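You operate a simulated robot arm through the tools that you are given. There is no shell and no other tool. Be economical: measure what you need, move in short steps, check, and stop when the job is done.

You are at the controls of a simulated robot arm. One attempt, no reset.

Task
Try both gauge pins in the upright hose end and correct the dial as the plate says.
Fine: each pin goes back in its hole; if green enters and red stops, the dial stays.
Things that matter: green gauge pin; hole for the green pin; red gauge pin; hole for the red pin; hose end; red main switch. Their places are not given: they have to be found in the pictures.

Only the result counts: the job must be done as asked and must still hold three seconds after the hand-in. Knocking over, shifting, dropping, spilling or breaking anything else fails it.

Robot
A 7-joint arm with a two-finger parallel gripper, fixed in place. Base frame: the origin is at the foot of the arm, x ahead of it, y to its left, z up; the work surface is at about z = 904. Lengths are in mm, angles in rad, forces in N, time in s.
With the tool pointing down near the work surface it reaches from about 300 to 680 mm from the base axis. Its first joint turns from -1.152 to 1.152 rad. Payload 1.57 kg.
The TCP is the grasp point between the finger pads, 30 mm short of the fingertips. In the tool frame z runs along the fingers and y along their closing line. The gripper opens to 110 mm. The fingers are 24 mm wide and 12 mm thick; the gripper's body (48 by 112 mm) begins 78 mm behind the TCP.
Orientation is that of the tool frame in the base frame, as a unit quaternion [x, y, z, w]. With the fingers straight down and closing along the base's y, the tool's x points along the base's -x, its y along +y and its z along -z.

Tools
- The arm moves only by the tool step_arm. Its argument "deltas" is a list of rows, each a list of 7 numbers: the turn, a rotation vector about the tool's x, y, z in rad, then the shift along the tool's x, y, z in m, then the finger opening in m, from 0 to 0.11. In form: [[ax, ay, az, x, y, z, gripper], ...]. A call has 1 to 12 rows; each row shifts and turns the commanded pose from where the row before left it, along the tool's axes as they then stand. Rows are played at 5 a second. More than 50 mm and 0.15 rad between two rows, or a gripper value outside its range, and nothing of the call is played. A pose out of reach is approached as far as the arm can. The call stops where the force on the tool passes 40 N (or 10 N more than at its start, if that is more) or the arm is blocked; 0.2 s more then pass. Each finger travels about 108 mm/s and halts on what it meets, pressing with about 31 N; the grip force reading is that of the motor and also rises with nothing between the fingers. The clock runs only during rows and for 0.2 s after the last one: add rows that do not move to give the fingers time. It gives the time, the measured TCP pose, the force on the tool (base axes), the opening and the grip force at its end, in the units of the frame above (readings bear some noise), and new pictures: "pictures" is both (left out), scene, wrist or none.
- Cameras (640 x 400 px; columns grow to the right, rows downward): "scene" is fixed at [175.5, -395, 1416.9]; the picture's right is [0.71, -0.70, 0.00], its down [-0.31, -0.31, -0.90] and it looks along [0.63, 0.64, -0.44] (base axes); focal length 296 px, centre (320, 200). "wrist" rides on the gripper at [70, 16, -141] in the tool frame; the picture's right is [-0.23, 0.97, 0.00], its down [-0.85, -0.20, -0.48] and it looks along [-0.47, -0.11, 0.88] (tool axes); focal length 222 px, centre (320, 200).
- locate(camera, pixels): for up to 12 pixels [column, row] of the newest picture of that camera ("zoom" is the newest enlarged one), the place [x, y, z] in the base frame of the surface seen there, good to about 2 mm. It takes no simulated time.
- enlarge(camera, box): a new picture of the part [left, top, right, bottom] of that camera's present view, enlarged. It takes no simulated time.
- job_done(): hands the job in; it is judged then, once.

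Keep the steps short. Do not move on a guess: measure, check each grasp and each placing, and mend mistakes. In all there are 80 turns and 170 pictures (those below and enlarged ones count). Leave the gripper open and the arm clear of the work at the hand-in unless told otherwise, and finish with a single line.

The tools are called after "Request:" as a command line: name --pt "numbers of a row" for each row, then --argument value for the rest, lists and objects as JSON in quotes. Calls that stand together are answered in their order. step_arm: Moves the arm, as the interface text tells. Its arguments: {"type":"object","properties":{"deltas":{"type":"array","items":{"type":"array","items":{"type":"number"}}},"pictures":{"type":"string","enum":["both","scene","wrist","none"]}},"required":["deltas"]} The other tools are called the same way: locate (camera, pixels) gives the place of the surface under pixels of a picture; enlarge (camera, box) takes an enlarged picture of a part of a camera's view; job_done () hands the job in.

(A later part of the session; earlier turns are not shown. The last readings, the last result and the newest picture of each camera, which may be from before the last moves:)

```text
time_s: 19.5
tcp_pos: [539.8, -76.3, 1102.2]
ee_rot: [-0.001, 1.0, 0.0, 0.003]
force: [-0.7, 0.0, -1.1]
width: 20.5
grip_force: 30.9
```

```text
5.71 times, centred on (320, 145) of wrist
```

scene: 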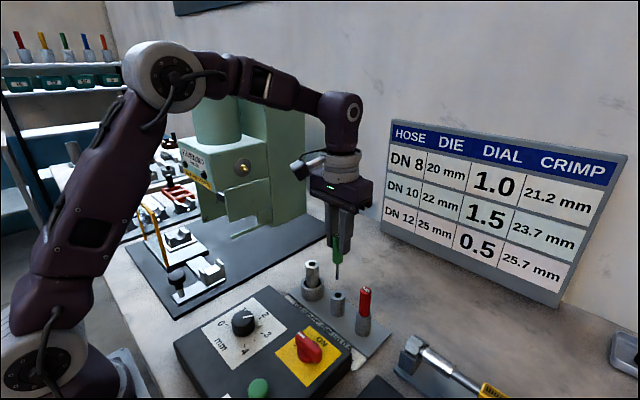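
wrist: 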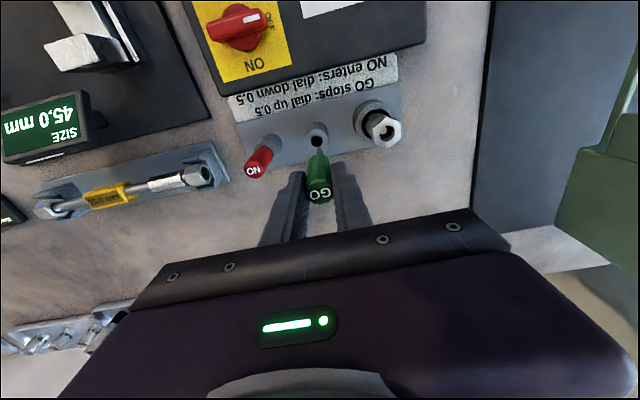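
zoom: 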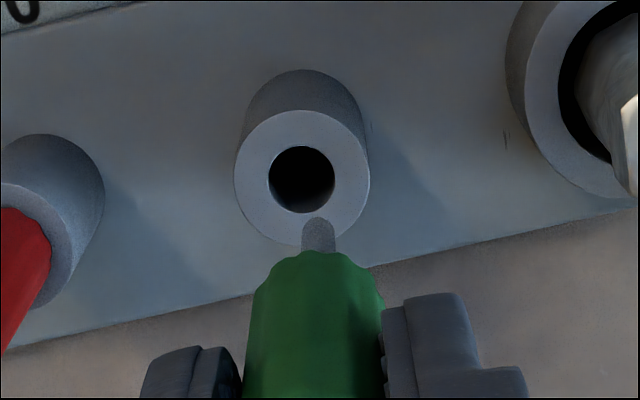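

Request:
locate --camera "zoom" --pixels '[[319, 232], [319, 245], [319, 222], [250, 178], [353, 178], [302, 125], [302, 227]]'

Request:
locate --camera "scene" --pixels '[[337.3, 277], [337.3, 272], [337.5, 267]]'

Request:
step_arm --pt "0 0 0 0 0 0 0" --pictures "none"

```text
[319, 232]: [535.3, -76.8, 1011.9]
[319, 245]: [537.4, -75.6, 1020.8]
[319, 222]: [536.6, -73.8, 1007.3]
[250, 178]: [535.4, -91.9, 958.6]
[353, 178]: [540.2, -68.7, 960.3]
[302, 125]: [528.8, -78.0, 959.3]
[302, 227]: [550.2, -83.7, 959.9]
```

```text
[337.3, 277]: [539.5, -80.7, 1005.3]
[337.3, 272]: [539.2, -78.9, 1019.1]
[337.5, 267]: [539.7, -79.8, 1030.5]
```

```text
time_s: 19.9
tcp_pos: [540.0, -76.9, 1103.8]
ee_rot: [0.0, 1.0, 0.0, 0.004]
force: [-0.5, 0.4, -1.3]
width: 20.6
grip_force: 31.0
```

Shank axis ≈ (540,-77), hole (540,-80.4). Shift -3.4 in y and lower 20.

Request:
step_arm --pt "0 0 0 0 -0.0034 0 0" --pt "0 0 0 0 0 0.01 0" --pt "0 0 0 0 0 0.01 0" --pt "0 0 0 0 0 0.008 0" --pt "0 0 0 0 0 0 0" --pictures "both"

Request:
enlarge --camera "scene" --box '[310, 240, 370, 320]'

Request:
enlarge --camera "wrist" --box '[295, 110, 345, 180]'

```text
time_s: 21.1
tcp_pos: [539.7, -81.2, 1075.6]
ee_rot: [0.001, 1.0, 0.0, 0.005]
force: [-0.4, 0.8, -1.2]
width: 20.7
grip_force: 31.1
```

scene: 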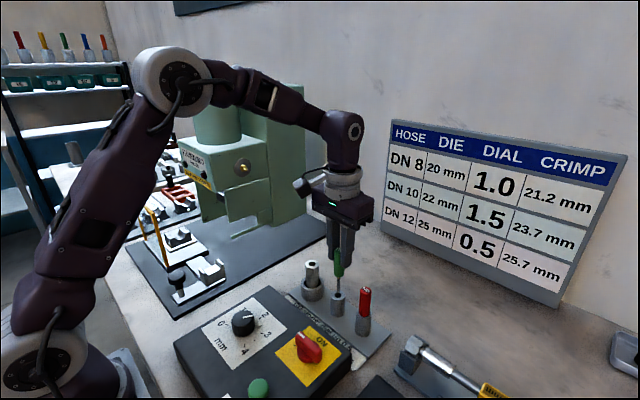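
wrist: 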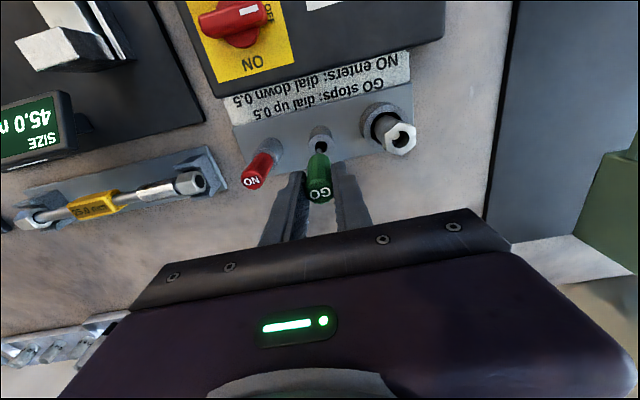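

```text
5.00 times, centred on (340, 280) of scene
```

zoom: 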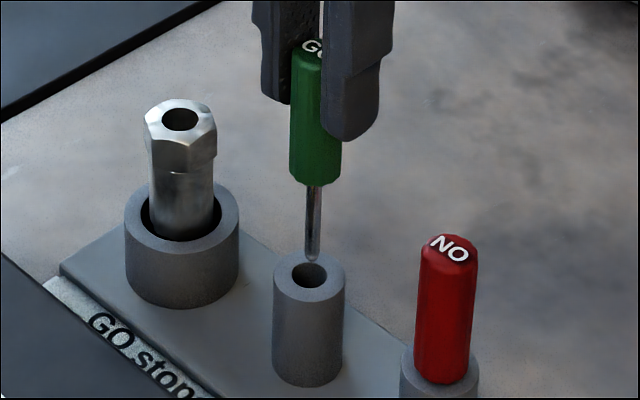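

```text
5.71 times, centred on (320, 145) of wrist
```

zoom: 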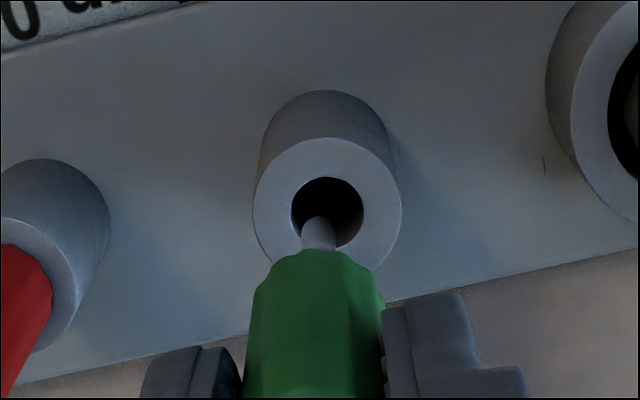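

Slightly low in y (~1.5 mm). Correct +1.4 and lower 15 mm into the hole.

Request:
step_arm --pt "0 0 0 0 0.0014 0 0" --pt "0 0 0 0 0 0 0" --pt "0 0 0 0 0 0.008 0" --pt "0 0 0 0 0 0.008 0" --pt "0 0 0 0 0 0 0" --pictures "both"

Request:
enlarge --camera "scene" --box '[310, 240, 370, 320]'

Request:
enlarge --camera "wrist" --box '[295, 110, 345, 180]'

```text
time_s: 22.3
tcp_pos: [541.6, -79.5, 1059.2]
ee_rot: [0.0, 1.0, -0.001, 0.004]
force: [0.4, -0.4, -0.1]
width: 20.4
grip_force: 31.1
```

scene: 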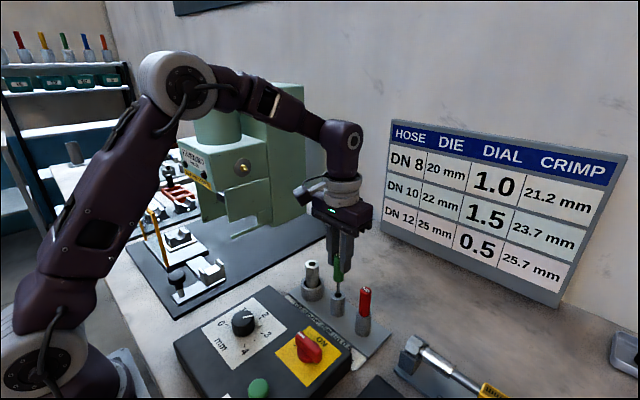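
wrist: 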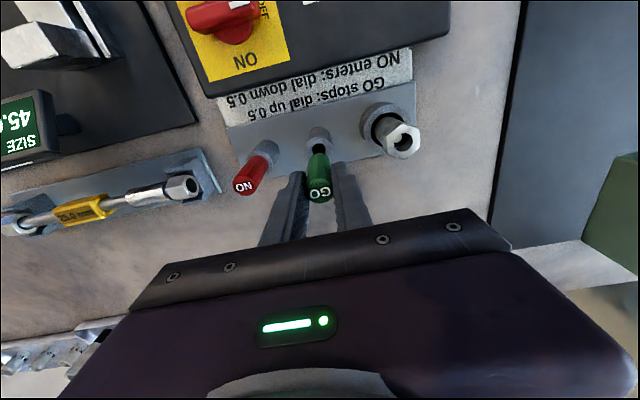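

```text
5.00 times, centred on (340, 280) of scene
```

zoom: 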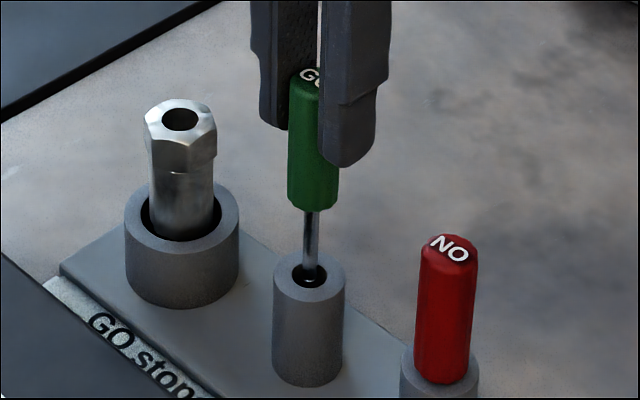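

```text
5.71 times, centred on (320, 145) of wrist
```

zoom: 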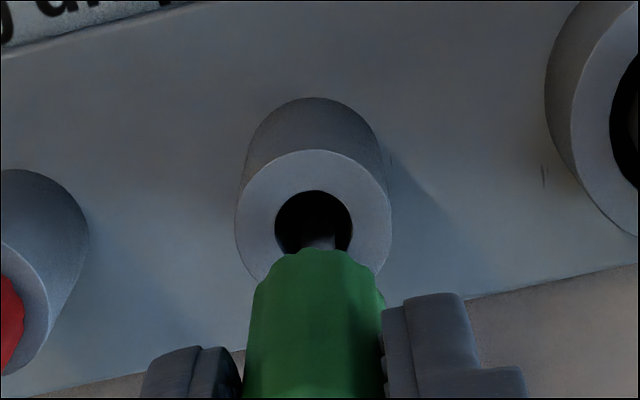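

Tip is in the hole. Small correction, then lower.

Request:
step_arm --pt "0 0 0 0.0006 -0.0005 0.004 0" --pt "0 0 0 0 0 0.006 0" --pt "0 0 0 0 0 0.006 0" --pt "0 0 0 0 0 0.006 0" --pt "0 0 0 0 0 0.006 0" --pt "0 0 0 0 0 0.006 0" --pt "0 0 0 0 0 0 0" --pictures "both"

Request:
enlarge --camera "scene" --box '[310, 240, 370, 320]'

```text
time_s: 23.9
tcp_pos: [540.4, -81.4, 1025.8]
ee_rot: [0.0, 1.0, 0.0, 0.003]
force: [0.0, -0.1, -0.3]
width: 20.7
grip_force: 31.3
```

scene: 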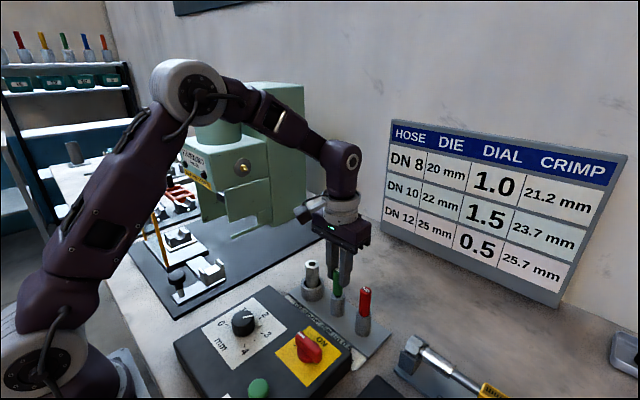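
wrist: 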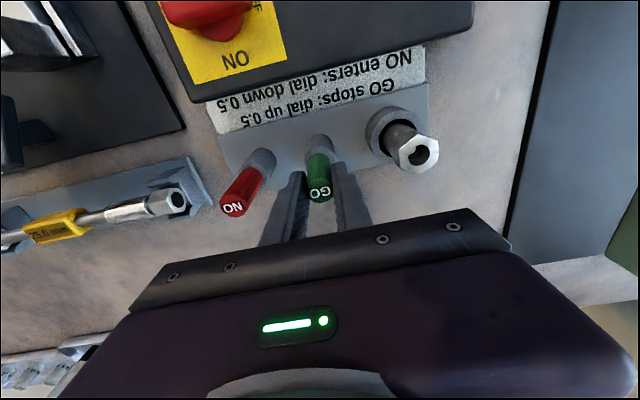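

```text
5.00 times, centred on (340, 280) of scene
```

zoom: 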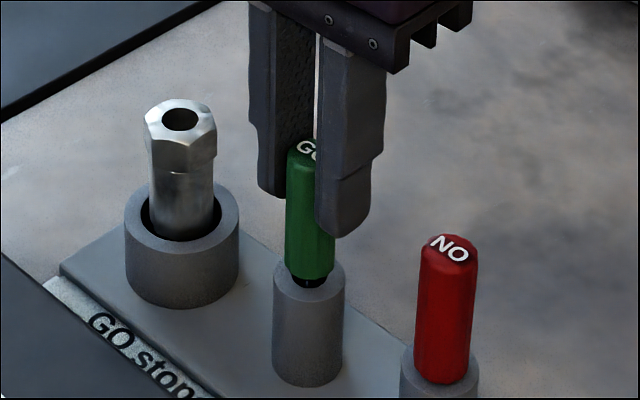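

Handle about 7 mm above the holder. Lower until contact in small steps.

Request:
step_arm --pt "0 0 0 0 0 0.002 0" --pt "0 0 0 0 0 0.002 0" --pt "0 0 0 0 0 0.0015 0" --pt "0 0 0 0 0 0.0015 0" --pt "0 0 0 0 0 0 0" --pictures "scene"

Request:
enlarge --camera "scene" --box '[310, 240, 370, 320]'

```text
time_s: 25.1
tcp_pos: [541.8, -81.4, 1018.9]
ee_rot: [0.0, 1.0, 0.0, 0.004]
force: [-3.7, 3.1, 15.8]
width: 20.6
grip_force: 31.1
```

scene: 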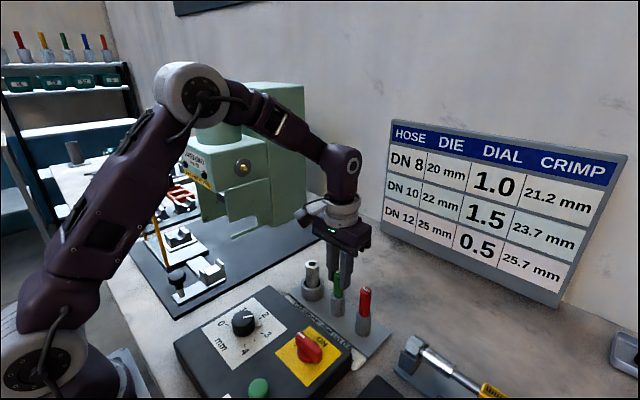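

```text
5.00 times, centred on (340, 280) of scene
```

zoom: 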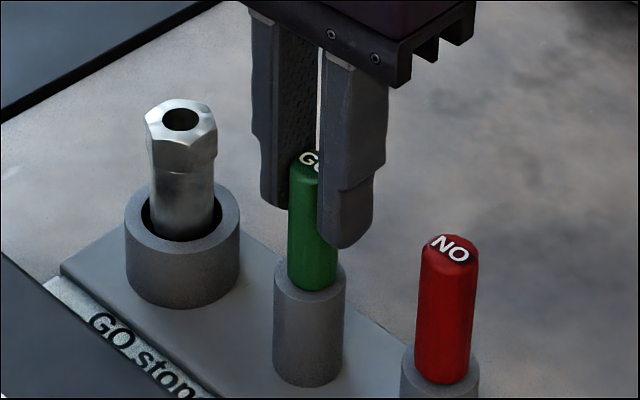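

Seated with 16 N. Ease 1 mm up, open to 45 mm, lift clear.

Request:
step_arm --pt "0 0 0 0 0 -0.001 0" --pt "0 0 0 0 0 0 0.03" --pt "0 0 0 0 0 0 0.045" --pt "0 0 0 0 0 0 0.045" --pt "0 0 0 0 0 -0.03 0.045" --pt "0 0 0 0 0 -0.035 0.045" --pt "0 0 0 0 0 0 0.045" --pictures "both"

Request:
enlarge --camera "scene" --box '[290, 240, 400, 340]'

```text
time_s: 26.7
tcp_pos: [538.9, -82.9, 1087.6]
ee_rot: [-0.001, 1.0, 0.0, 0.004]
force: [0.1, 0.4, -0.8]
width: 44.8
grip_force: 0.0
```

scene: 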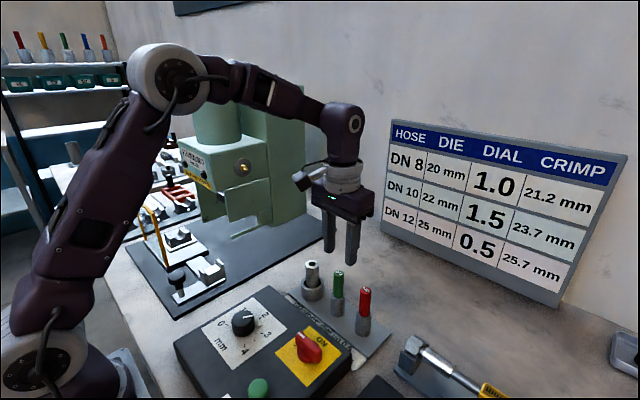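
wrist: 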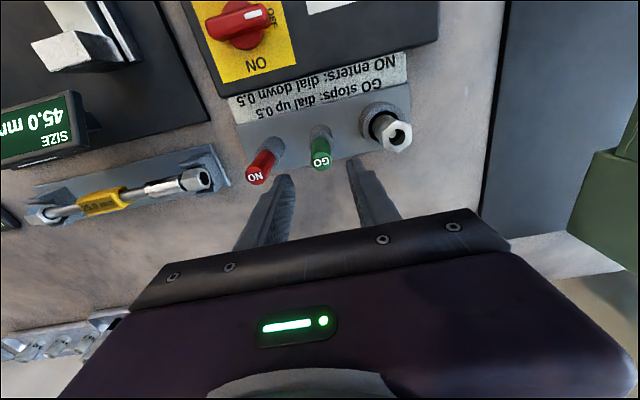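

```text
4.00 times, centred on (345, 290) of scene
```

zoom: 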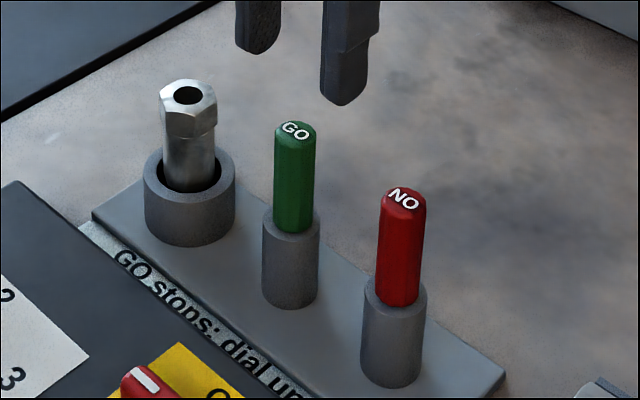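

Green pin is home. Go over the red pin (540,-150).

Request:
step_arm --pt "0 0 0 -0.001 -0.034 0 0.045" --pt "0 0 0 0 -0.034 0 0.045" --pt "0 0 0 0 0 0 0.045" --pt "0 0 0 0 0 0 0.045" --pictures "wrist"

Request:
enlarge --camera "wrist" --box '[270, 110, 370, 210]'

Request:
locate --camera "wrist" --pixels '[[319, 168], [310, 168], [328, 168], [319, 162], [319, 174]]'

```text
time_s: 27.7
tcp_pos: [541.0, -149.7, 1082.3]
ee_rot: [0.001, 1.0, 0.0, 0.004]
force: [0.1, 0.8, 0.6]
width: 45.0
grip_force: 0.1
```

wrist: 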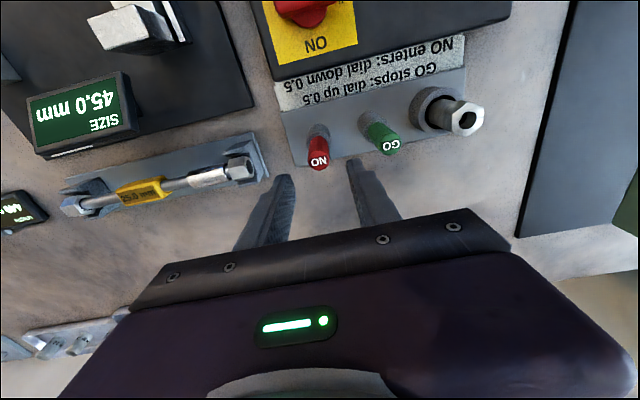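

```text
4.00 times, centred on (320, 160) of wrist
```

zoom: 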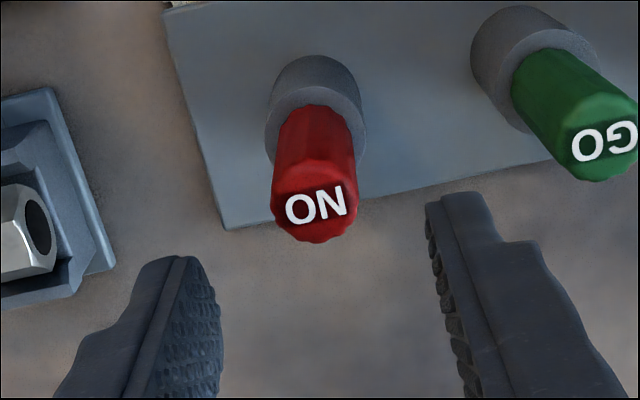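

```text
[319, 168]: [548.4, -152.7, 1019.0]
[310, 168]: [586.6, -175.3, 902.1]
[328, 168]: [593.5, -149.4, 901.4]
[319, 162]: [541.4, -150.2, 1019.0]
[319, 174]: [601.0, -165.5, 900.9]
```

Centred. Descend 80 mm and grip the red pin.

Request:
step_arm --pt "0 0 0 0 -0.0005 0.04 0.045" --pt "0 0 0 0 0 0.039 0.045" --pt "0 0 0 0 0 0 0.045" --pt "0 0 0 0 0 0 0.03" --pt "0 0 0 0 0 0 0.01" --pt "0 0 0 0 0 0 0.0" --pt "0 0 0 0 0 0 0.0" --pt "0 0 0 0 0 0 0.0" --pictures "scene"

Request:
enlarge --camera "scene" --box '[310, 230, 400, 340]'

```text
time_s: 29.5
tcp_pos: [542.4, -148.2, 1006.5]
ee_rot: [-0.001, 1.0, 0.001, 0.003]
force: [-0.8, -4.8, -0.9]
width: 21.0
grip_force: 31.5
```

scene: 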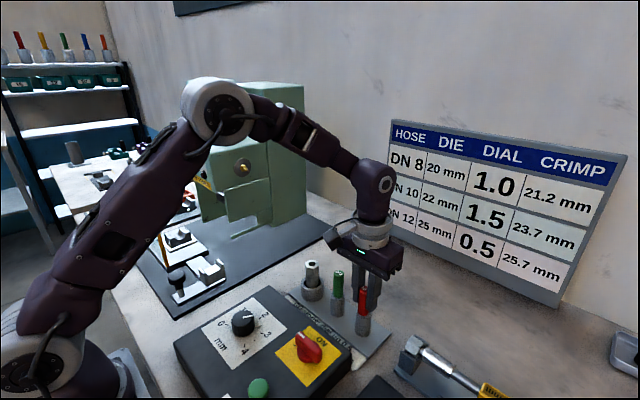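

```text
3.64 times, centred on (355, 285) of scene
```

zoom: 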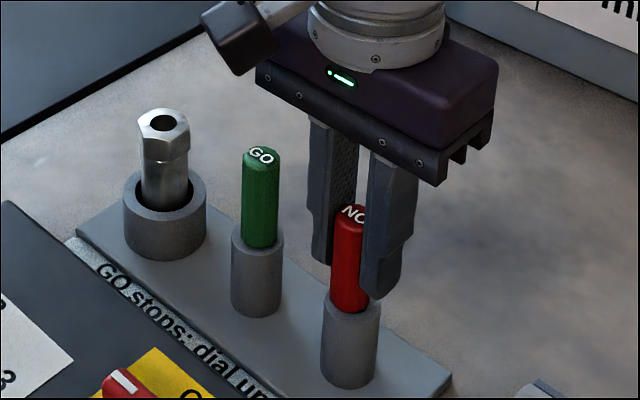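

Gripped at 21.0 mm. Lift slowly.

Request:
step_arm --pt "0 0 0 0 0 -0.01 0" --pt "0 0 0 0 0 -0.015 0" --pt "0 0 0 0 0 -0.02 0" --pt "0 0 0 0 0 -0.025 0" --pt "0 0 0 0 0 -0.025 0" --pt "0 0 0 0 0 -0.025 0" --pt "0 0 0 0 0 0 0" --pictures "both"

Request:
enlarge --camera "scene" --box '[310, 190, 400, 340]'

```text
time_s: 31.1
tcp_pos: [540.3, -148.5, 1123.0]
ee_rot: [0.001, 1.0, 0.0, 0.004]
force: [-0.9, 0.1, -0.2]
width: 20.4
grip_force: 31.1
```

scene: 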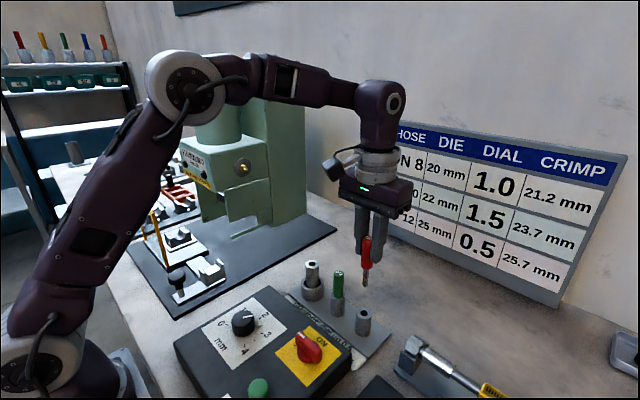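
wrist: 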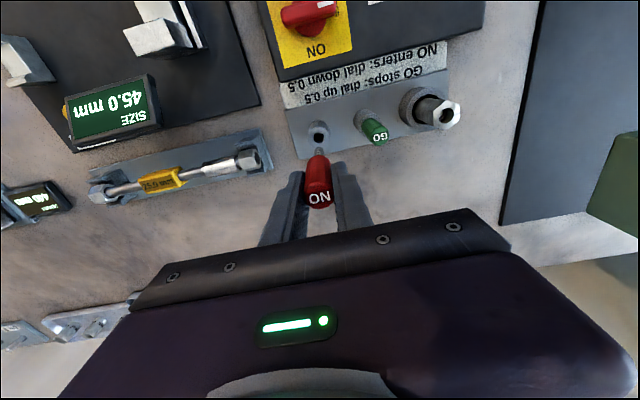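

```text
2.67 times, centred on (355, 265) of scene
```

zoom: 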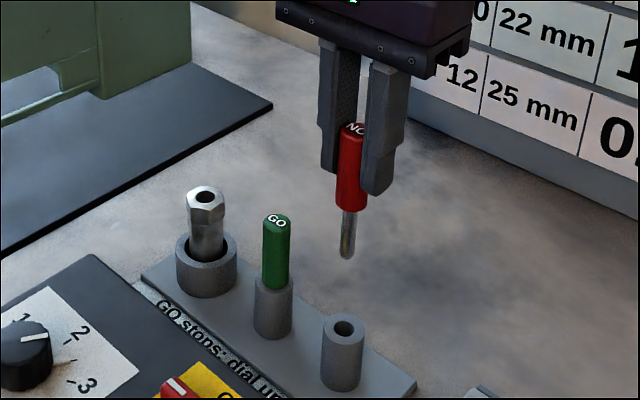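

Red pin held, thicker shank. Measure its hole and the tip before moving.

Request:
locate --camera "wrist" --pixels '[[309, 133], [327, 133], [318, 126], [318, 143], [320, 152], [320, 154]]'

Request:
locate --camera "scene" --pixels '[[365.1, 286], [365.3, 280], [365.5, 274], [366, 262], [366.5, 237.5]]'

```text
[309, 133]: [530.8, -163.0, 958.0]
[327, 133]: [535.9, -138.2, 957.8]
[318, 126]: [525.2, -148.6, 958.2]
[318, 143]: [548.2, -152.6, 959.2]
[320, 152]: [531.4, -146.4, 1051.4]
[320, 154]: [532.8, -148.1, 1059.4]
```

```text
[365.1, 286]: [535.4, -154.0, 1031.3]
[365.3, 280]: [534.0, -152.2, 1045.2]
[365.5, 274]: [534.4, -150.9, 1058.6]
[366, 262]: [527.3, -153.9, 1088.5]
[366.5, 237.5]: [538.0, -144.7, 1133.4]
```

Tip ≈ 1030, axis ≈ (536.5,-149.5). Carry to over the hose end: +3.5 x, +148.5 y.

Request:
step_arm --pt "0 0 0 -0.0015 0.04 0 0" --pt "0 0 0 -0.001 0.04 0 0" --pt "0 0 0 -0.001 0.04 0 0" --pt "0 0 0 0 0.0285 0 0" --pt "0 0 0 0 0 0 0" --pt "0 0 0 0 0 0.012 0" --pt "0 0 0 0 0 0 0" --pictures "both"

Request:
enlarge --camera "scene" --box '[280, 210, 340, 290]'

Request:
enlarge --camera "wrist" --box '[295, 110, 345, 180]'

```text
time_s: 32.7
tcp_pos: [541.6, -2.1, 1111.7]
ee_rot: [0.0, 1.0, 0.0, 0.004]
force: [-0.7, 0.2, -0.1]
width: 20.5
grip_force: 30.8
```

scene: 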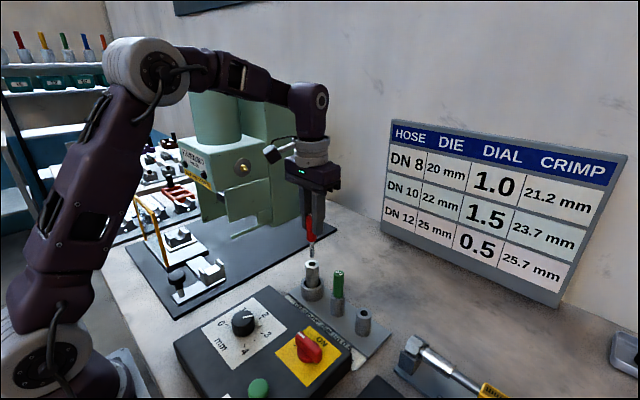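
wrist: 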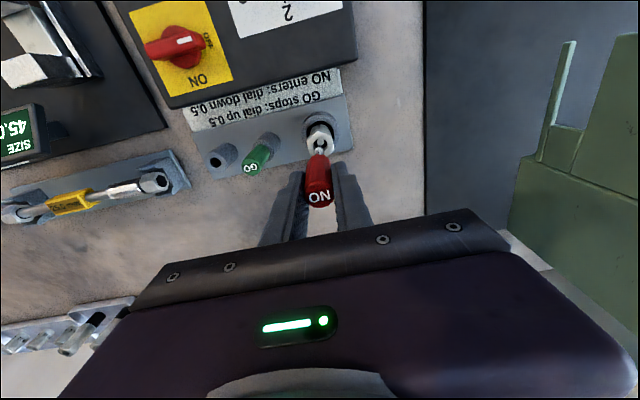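

```text
5.00 times, centred on (310, 250) of scene
```

zoom: 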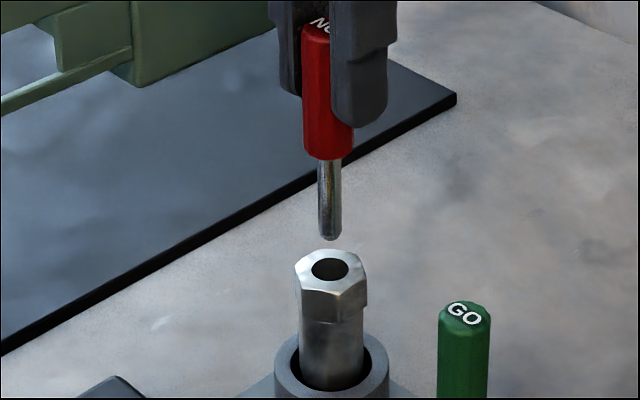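

```text
5.71 times, centred on (320, 145) of wrist
```

zoom: 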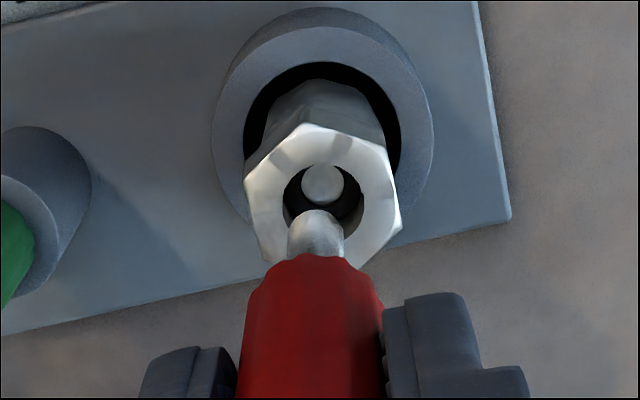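

Request:
locate --camera "zoom" --pixels '[[316, 225], [316, 235], [316, 245], [262, 198], [380, 198], [323, 187]]'

Request:
locate --camera "scene" --pixels '[[312, 255], [312, 251], [312, 246]]'

```text
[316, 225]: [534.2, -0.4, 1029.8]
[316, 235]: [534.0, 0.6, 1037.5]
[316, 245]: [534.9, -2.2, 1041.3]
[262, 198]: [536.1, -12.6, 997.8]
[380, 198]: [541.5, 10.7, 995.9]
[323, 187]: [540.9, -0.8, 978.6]
```

```text
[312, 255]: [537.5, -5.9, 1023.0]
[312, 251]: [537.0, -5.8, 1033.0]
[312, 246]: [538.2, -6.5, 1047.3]
```

Axis ≈ (539.6,-2.1); correct +0.9 x, +1.1 y, lower 22 mm to the mouth.

Request:
step_arm --pt "0 0 0 -0.0009 0.0011 0 0" --pt "0 0 0 0 0 0.008 0" --pt "0 0 0 0 0 0.008 0" --pt "0 0 0 0 0 0.006 0" --pt "0 0 0 0 0 0 0" --pictures "both"

Request:
enlarge --camera "scene" --box '[280, 210, 340, 290]'

Request:
enlarge --camera "wrist" --box '[295, 110, 345, 180]'

```text
time_s: 33.9
tcp_pos: [544.9, -0.5, 1091.4]
ee_rot: [0.0, 1.0, 0.0, 0.003]
force: [-0.5, 0.4, -0.8]
width: 20.9
grip_force: 31.1
```

scene: 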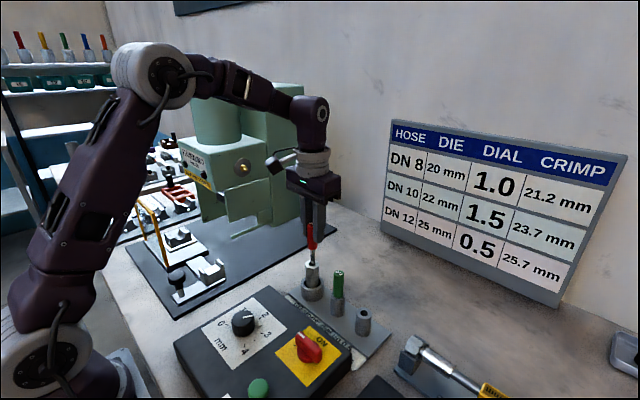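
wrist: 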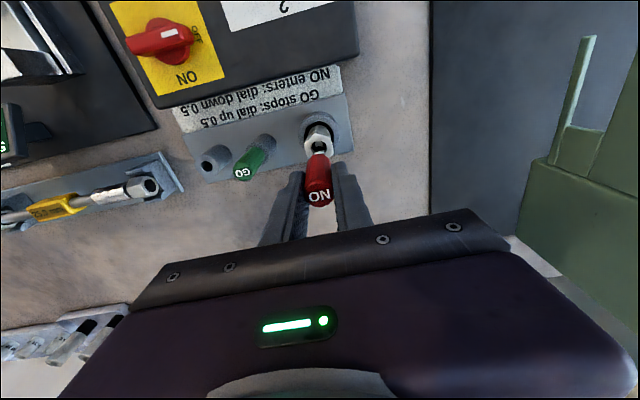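

```text
5.00 times, centred on (310, 250) of scene
```

zoom: 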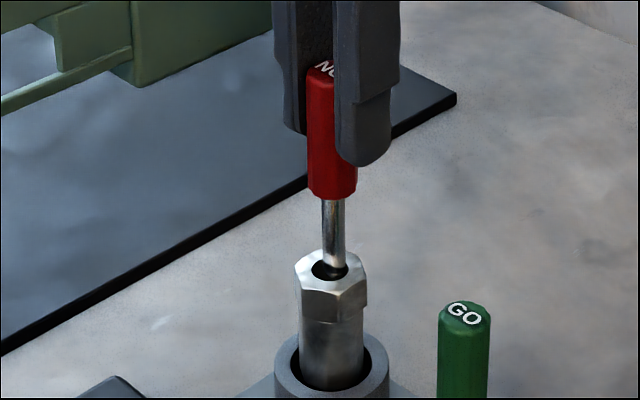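

```text
5.71 times, centred on (320, 145) of wrist
```

zoom: 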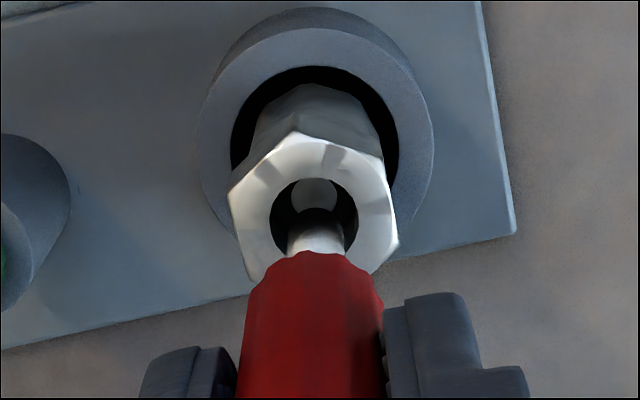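

Tip is in the mouth, x about 1.8 mm too far. Correct and look again.

Request:
step_arm --pt "0 0 0 0.0018 0 0 0" --pt "0 0 0 0 0 0 0" --pt "0 0 0 0 0 0 0" --pictures "both"

Request:
enlarge --camera "scene" --box '[290, 235, 335, 285]'

Request:
enlarge --camera "wrist" --box '[295, 110, 345, 180]'

```text
time_s: 34.7
tcp_pos: [542.4, 0.8, 1091.6]
ee_rot: [0.0, 1.0, 0.0, 0.003]
force: [0.1, -0.3, -0.6]
width: 20.8
grip_force: 30.9
```

scene: 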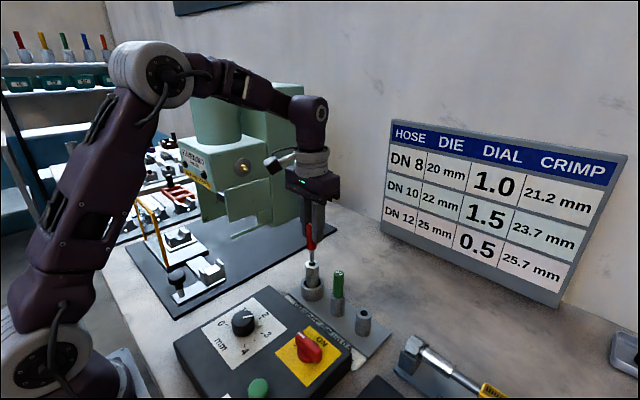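
wrist: 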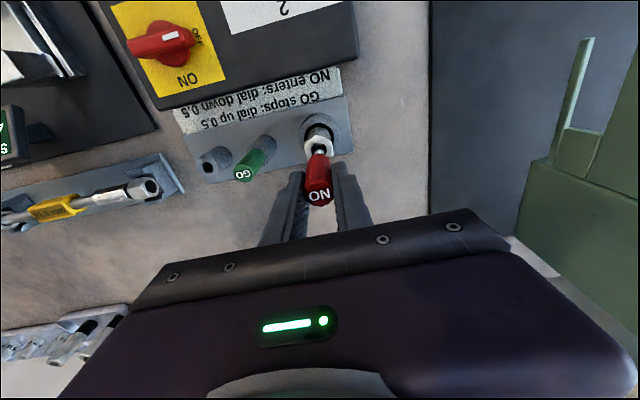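

```text
8.00 times, centred on (312, 260) of scene
```

zoom: 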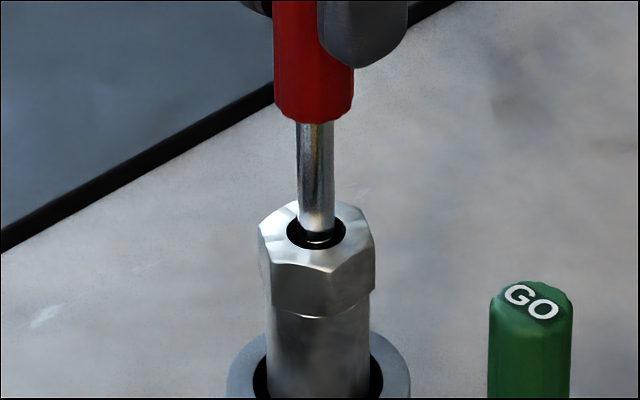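

```text
5.71 times, centred on (320, 145) of wrist
```

zoom: 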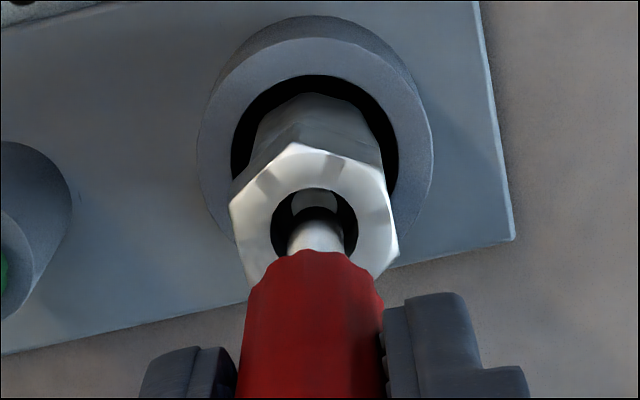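

Centred in both views. Lower 12 mm in 2 mm steps.

Request:
step_arm --pt "0 0 0 0 0 0.002 0" --pt "0 0 0 0 0 0.002 0" --pt "0 0 0 0 0 0.002 0" --pt "0 0 0 0 0 0.002 0" --pt "0 0 0 0 0 0.002 0" --pt "0 0 0 0 0 0 0" --pictures "none"

```text
time_s: 36.1
tcp_pos: [542.9, -1.0, 1081.1]
ee_rot: [0.0, 1.0, 0.0, 0.004]
force: [-0.3, 0.0, -0.7]
width: 20.6
grip_force: 31.3
```

Request:
step_arm --pt "0 0 0 0 0 0.002 0" --pt "0 0 0 0 0 0.002 0" --pt "0 0 0 0 0 0.002 0" --pt "0 0 0 0 0 0 0" --pictures "none"

```text
time_s: 37.1
tcp_pos: [542.4, -1.0, 1075.9]
ee_rot: [0.0, 1.0, 0.0, 0.005]
force: [-3.1, -1.4, 19.4]
width: 20.8
grip_force: 30.8
```

19 N now — the red pin met something at about the inner step. Look.

Request:
step_arm --pt "0 0 0 0 0 -0.001 0" --pt "0 0 0 0 0 0 0" --pictures "both"

Request:
enlarge --camera "scene" --box '[290, 225, 335, 285]'

Request:
enlarge --camera "wrist" --box '[295, 110, 345, 180]'

```text
time_s: 37.7
tcp_pos: [543.8, 0.1, 1074.8]
ee_rot: [0.0, 1.0, 0.0, 0.003]
force: [0.0, -2.3, 6.8]
width: 21.1
grip_force: 31.1
```

scene: 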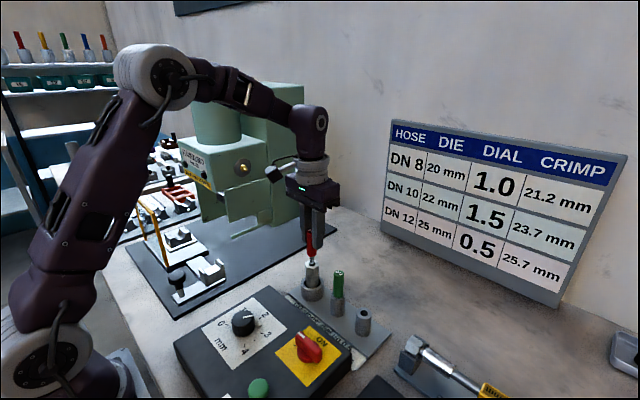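
wrist: 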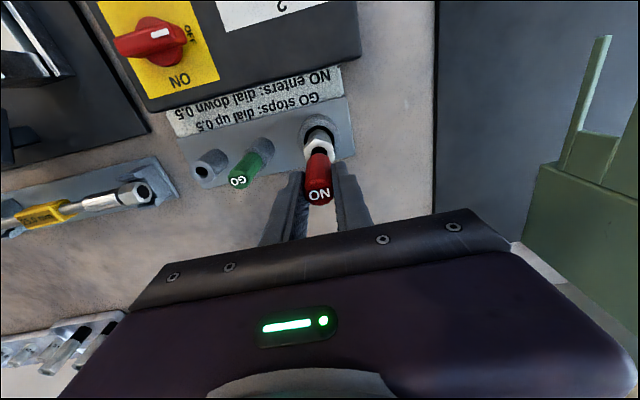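

```text
6.67 times, centred on (312, 255) of scene
```

zoom: 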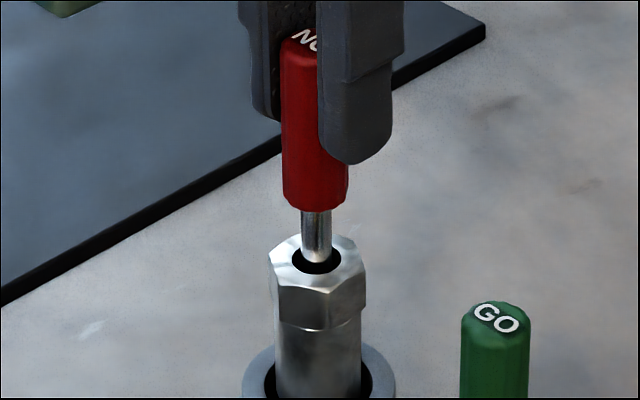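

```text
5.71 times, centred on (320, 145) of wrist
```

zoom: 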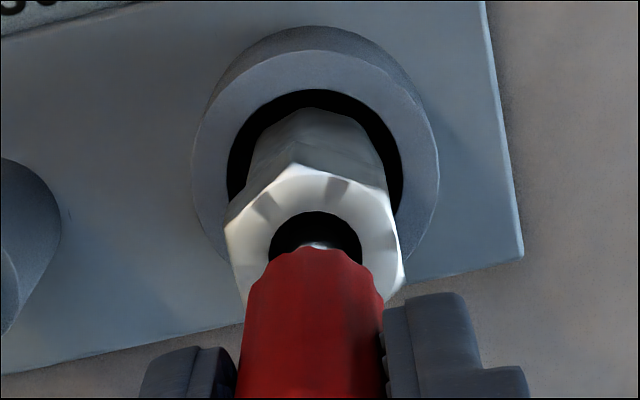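

It stopped ~16 mm in, handle ~20 mm above the nut. To be sure it is size and not misalignment, probe lightly in a small spiral.

Request:
step_arm --pt "0 0 0 0.0007 0 0.0003 0" --pt "0 0 0 0 0.0007 0 0" --pt "0 0 0 -0.0007 0 0 0" --pt "0 0 0 -0.0007 0 0 0" --pt "0 0 0 0 -0.0007 0 0" --pt "0 0 0 0 -0.0007 0 0" --pt "0 0 0 0.0007 0 0 0" --pt "0 0 0 0.0007 0 0 0" --pt "0 0 0 0.0007 0 0 0" --pt "0 0 0 0 0.0007 0 0" --pt "0 0 0 0 0 0 0" --pictures "none"

```text
time_s: 40.1
tcp_pos: [541.6, -0.2, 1076.0]
ee_rot: [0.0, 1.0, 0.001, 0.003]
force: [0.7, 0.7, -0.2]
width: 20.6
grip_force: 31.3
```

Force is gone at the same height; lower again gently in 1 mm steps.

Request:
step_arm --pt "0 0 0 0 0 0.001 0" --pt "0 0 0 0 0 0.001 0" --pt "0 0 0 0 0 0 0" --pictures "none"

```text
time_s: 40.9
tcp_pos: [540.9, 0.3, 1075.0]
ee_rot: [0.0, 1.0, 0.0, 0.005]
force: [2.4, -3.0, 18.1]
width: 20.8
grip_force: 31.4
```

Stops again at 1075. One more wider light search around here.

Request:
step_arm --pt "0 0 0 0 0 -0.0008 0" --pt "0 0 0 0.001 0 0 0" --pt "0 0 0 0 0.001 0 0" --pt "0 0 0 -0.001 0 0 0" --pt "0 0 0 -0.001 0 0 0" --pt "0 0 0 0 -0.001 0 0" --pt "0 0 0 0 -0.001 0 0" --pt "0 0 0 0.001 0 0 0" --pt "0 0 0 0.001 0 0 0" --pt "0 0 0 -0.001 0.001 0 0" --pt "0 0 0 0 0 0.0008 0" --pt "0 0 0 0 0 0 0" --pictures "both"

Request:
enlarge --camera "scene" --box '[290, 225, 335, 285]'

Request:
enlarge --camera "wrist" --box '[295, 110, 345, 180]'

```text
time_s: 43.5
tcp_pos: [542.7, -0.2, 1073.6]
ee_rot: [0.0, 1.0, 0.0, 0.003]
force: [1.1, 0.3, 1.5]
width: 20.8
grip_force: 30.6
```

scene: 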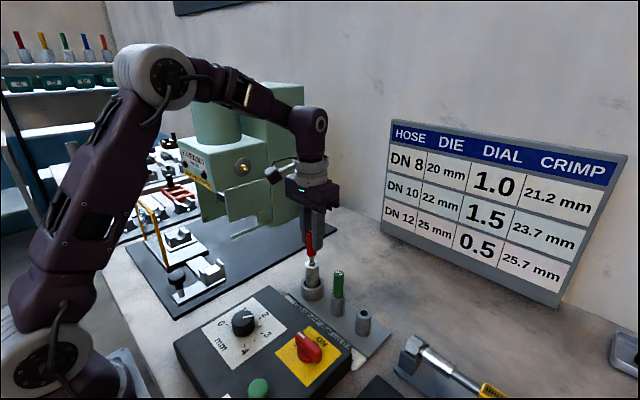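
wrist: 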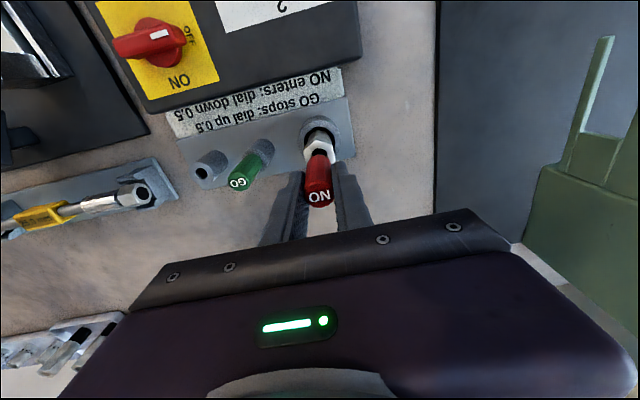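

```text
6.67 times, centred on (312, 255) of scene
```

zoom: 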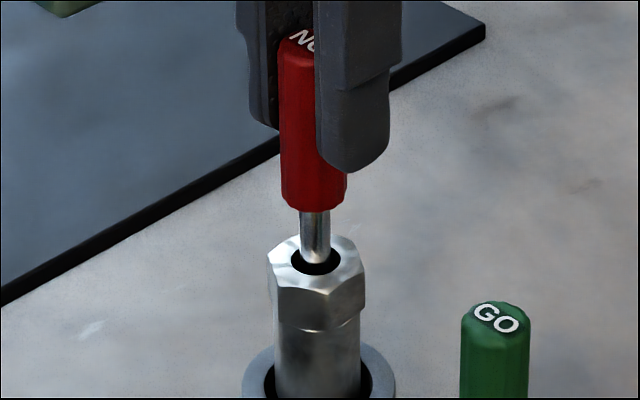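

```text
5.71 times, centred on (320, 145) of wrist
```

zoom: 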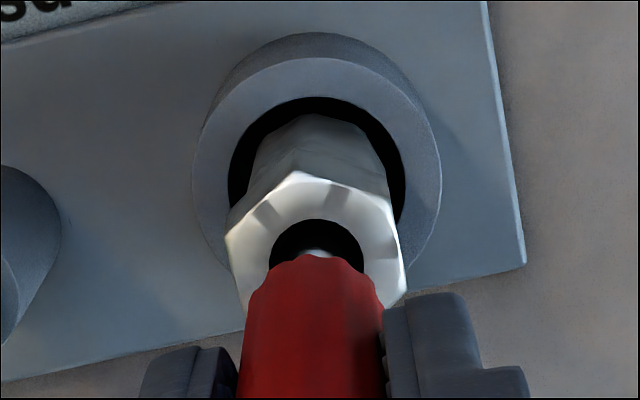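

Handle height is unchanged and the shank is centred in both views. One last firm push at this centred position.

Request:
step_arm --pt "0 0 0 0 0 0.001 0" --pt "0 0 0 0 0 0.001 0" --pt "0 0 0 0 0 0.001 0" --pt "0 0 0 0 0 0 0" --pictures "scene"

Request:
enlarge --camera "scene" --box '[290, 225, 335, 285]'

```text
time_s: 44.5
tcp_pos: [542.6, -0.3, 1071.2]
ee_rot: [0.0, 1.0, 0.001, 0.005]
force: [-0.2, -0.2, 29.4]
width: 20.7
grip_force: 30.9
```

scene: 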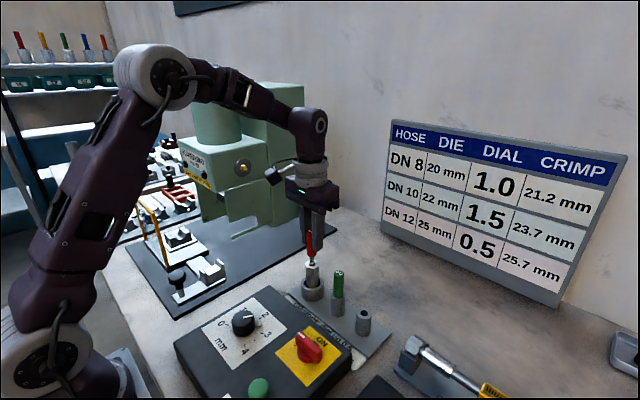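

```text
6.67 times, centred on (312, 255) of scene
```

zoom: 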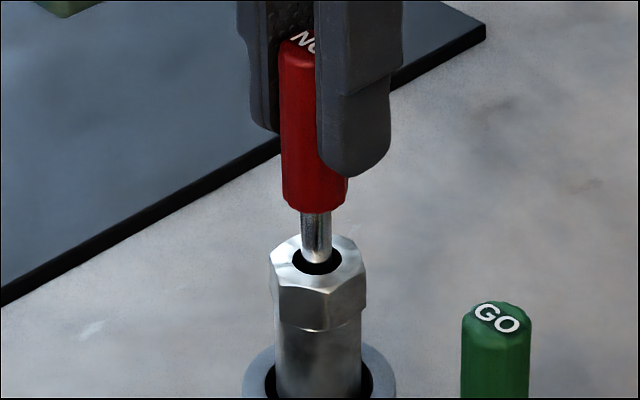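

29 N straight down with no side force and no entry: NO stops. GO enters + NO stops → dial stays. Withdraw the red pin.

Request:
step_arm --pt "0 0 0 0 0 -0.004 0" --pt "0 0 0 0 0 -0.012 0" --pt "0 0 0 0 0 -0.02 0" --pt "0 0 0 0 0 -0.022 0" --pt "0 0 0 0 0 0 0" --pictures "scene"

Request:
enlarge --camera "scene" --box '[280, 200, 370, 310]'

```text
time_s: 45.7
tcp_pos: [541.5, 0.9, 1127.6]
ee_rot: [0.0, 1.0, 0.0, 0.004]
force: [-0.3, -0.1, -0.4]
width: 20.8
grip_force: 31.0
```

scene: 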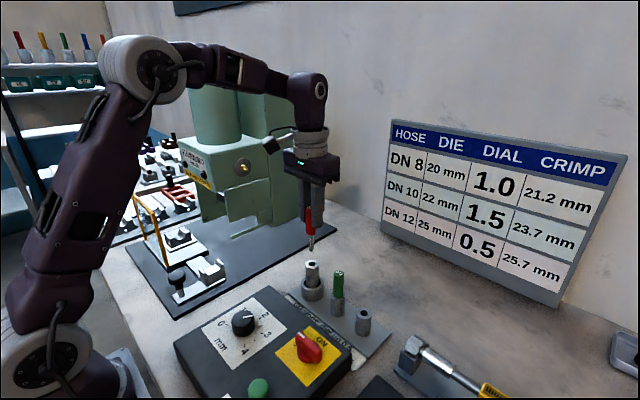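

```text
3.64 times, centred on (325, 255) of scene
```

zoom: 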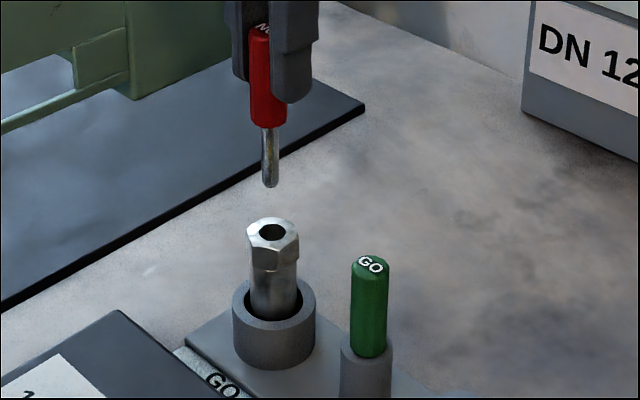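

Hose end stands as before. Carry the red pin back over its hole (540,-150), passing 25+ mm over green.

Request:
step_arm --pt "0 0 0 0 -0.025 -0.015 0" --pt "0 0 0 0 -0.045 0 0" --pt "0 0 0 0 -0.045 0 0" --pt "0 0 0 0.001 -0.036 0 0" --pt "0 0 0 0 0 0.02 0" --pt "0 0 0 0 0 0.02 0" --pt "0 0 0 0 0 0 0" --pictures "both"

Request:
enlarge --camera "scene" --box '[330, 240, 400, 340]'

Request:
enlarge --camera "wrist" --box '[295, 110, 345, 180]'

```text
time_s: 47.3
tcp_pos: [542.1, -150.1, 1103.7]
ee_rot: [0.0, 1.0, -0.001, 0.004]
force: [-0.2, 0.0, -0.6]
width: 20.7
grip_force: 30.7
```

scene: 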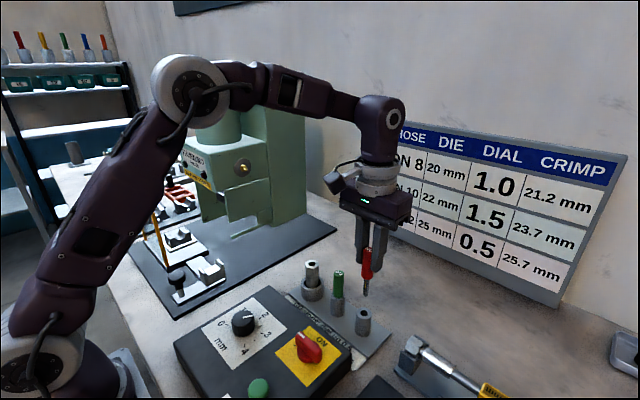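
wrist: 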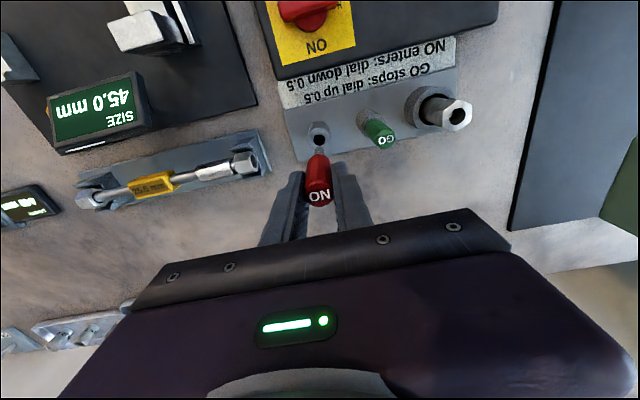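

```text
4.00 times, centred on (365, 290) of scene
```

zoom: 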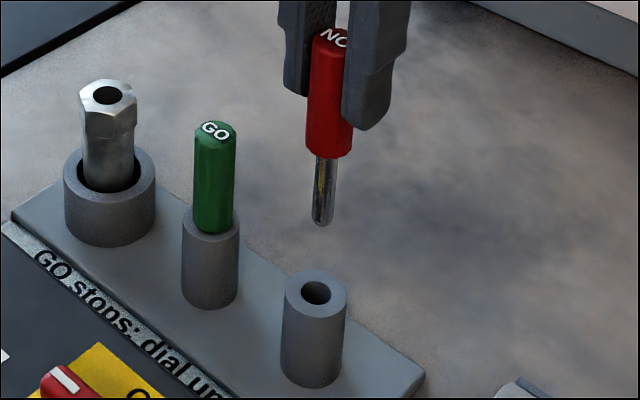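

```text
5.71 times, centred on (320, 145) of wrist
```

zoom: 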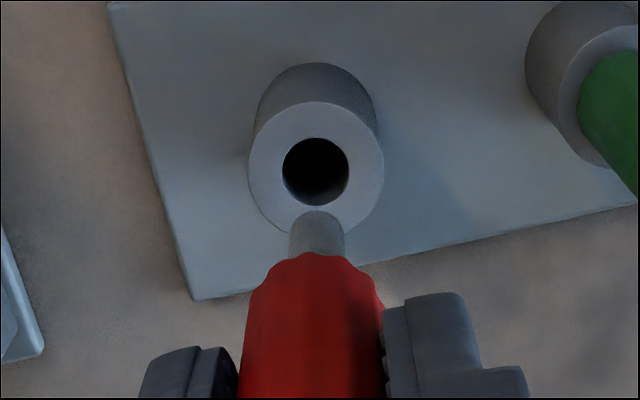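

Request:
locate --camera "zoom" --pixels '[[317, 225], [317, 238], [317, 248], [260, 172], [372, 172], [316, 120], [316, 224], [303, 238]]'

Request:
locate --camera "scene" --pixels '[[366, 292], [366, 287], [366, 282], [364, 308], [364, 317], [357.5, 311], [370.5, 313]]'

```text
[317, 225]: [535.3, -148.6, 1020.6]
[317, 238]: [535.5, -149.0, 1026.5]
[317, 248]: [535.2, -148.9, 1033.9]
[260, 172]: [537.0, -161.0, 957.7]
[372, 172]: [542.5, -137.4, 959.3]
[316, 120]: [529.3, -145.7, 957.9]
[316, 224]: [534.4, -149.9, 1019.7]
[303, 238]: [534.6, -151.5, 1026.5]
```

```text
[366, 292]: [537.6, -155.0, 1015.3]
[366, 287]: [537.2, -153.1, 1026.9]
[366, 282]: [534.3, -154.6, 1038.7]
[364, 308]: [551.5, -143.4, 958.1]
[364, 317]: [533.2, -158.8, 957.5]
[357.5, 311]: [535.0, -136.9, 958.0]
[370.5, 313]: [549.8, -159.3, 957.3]
```

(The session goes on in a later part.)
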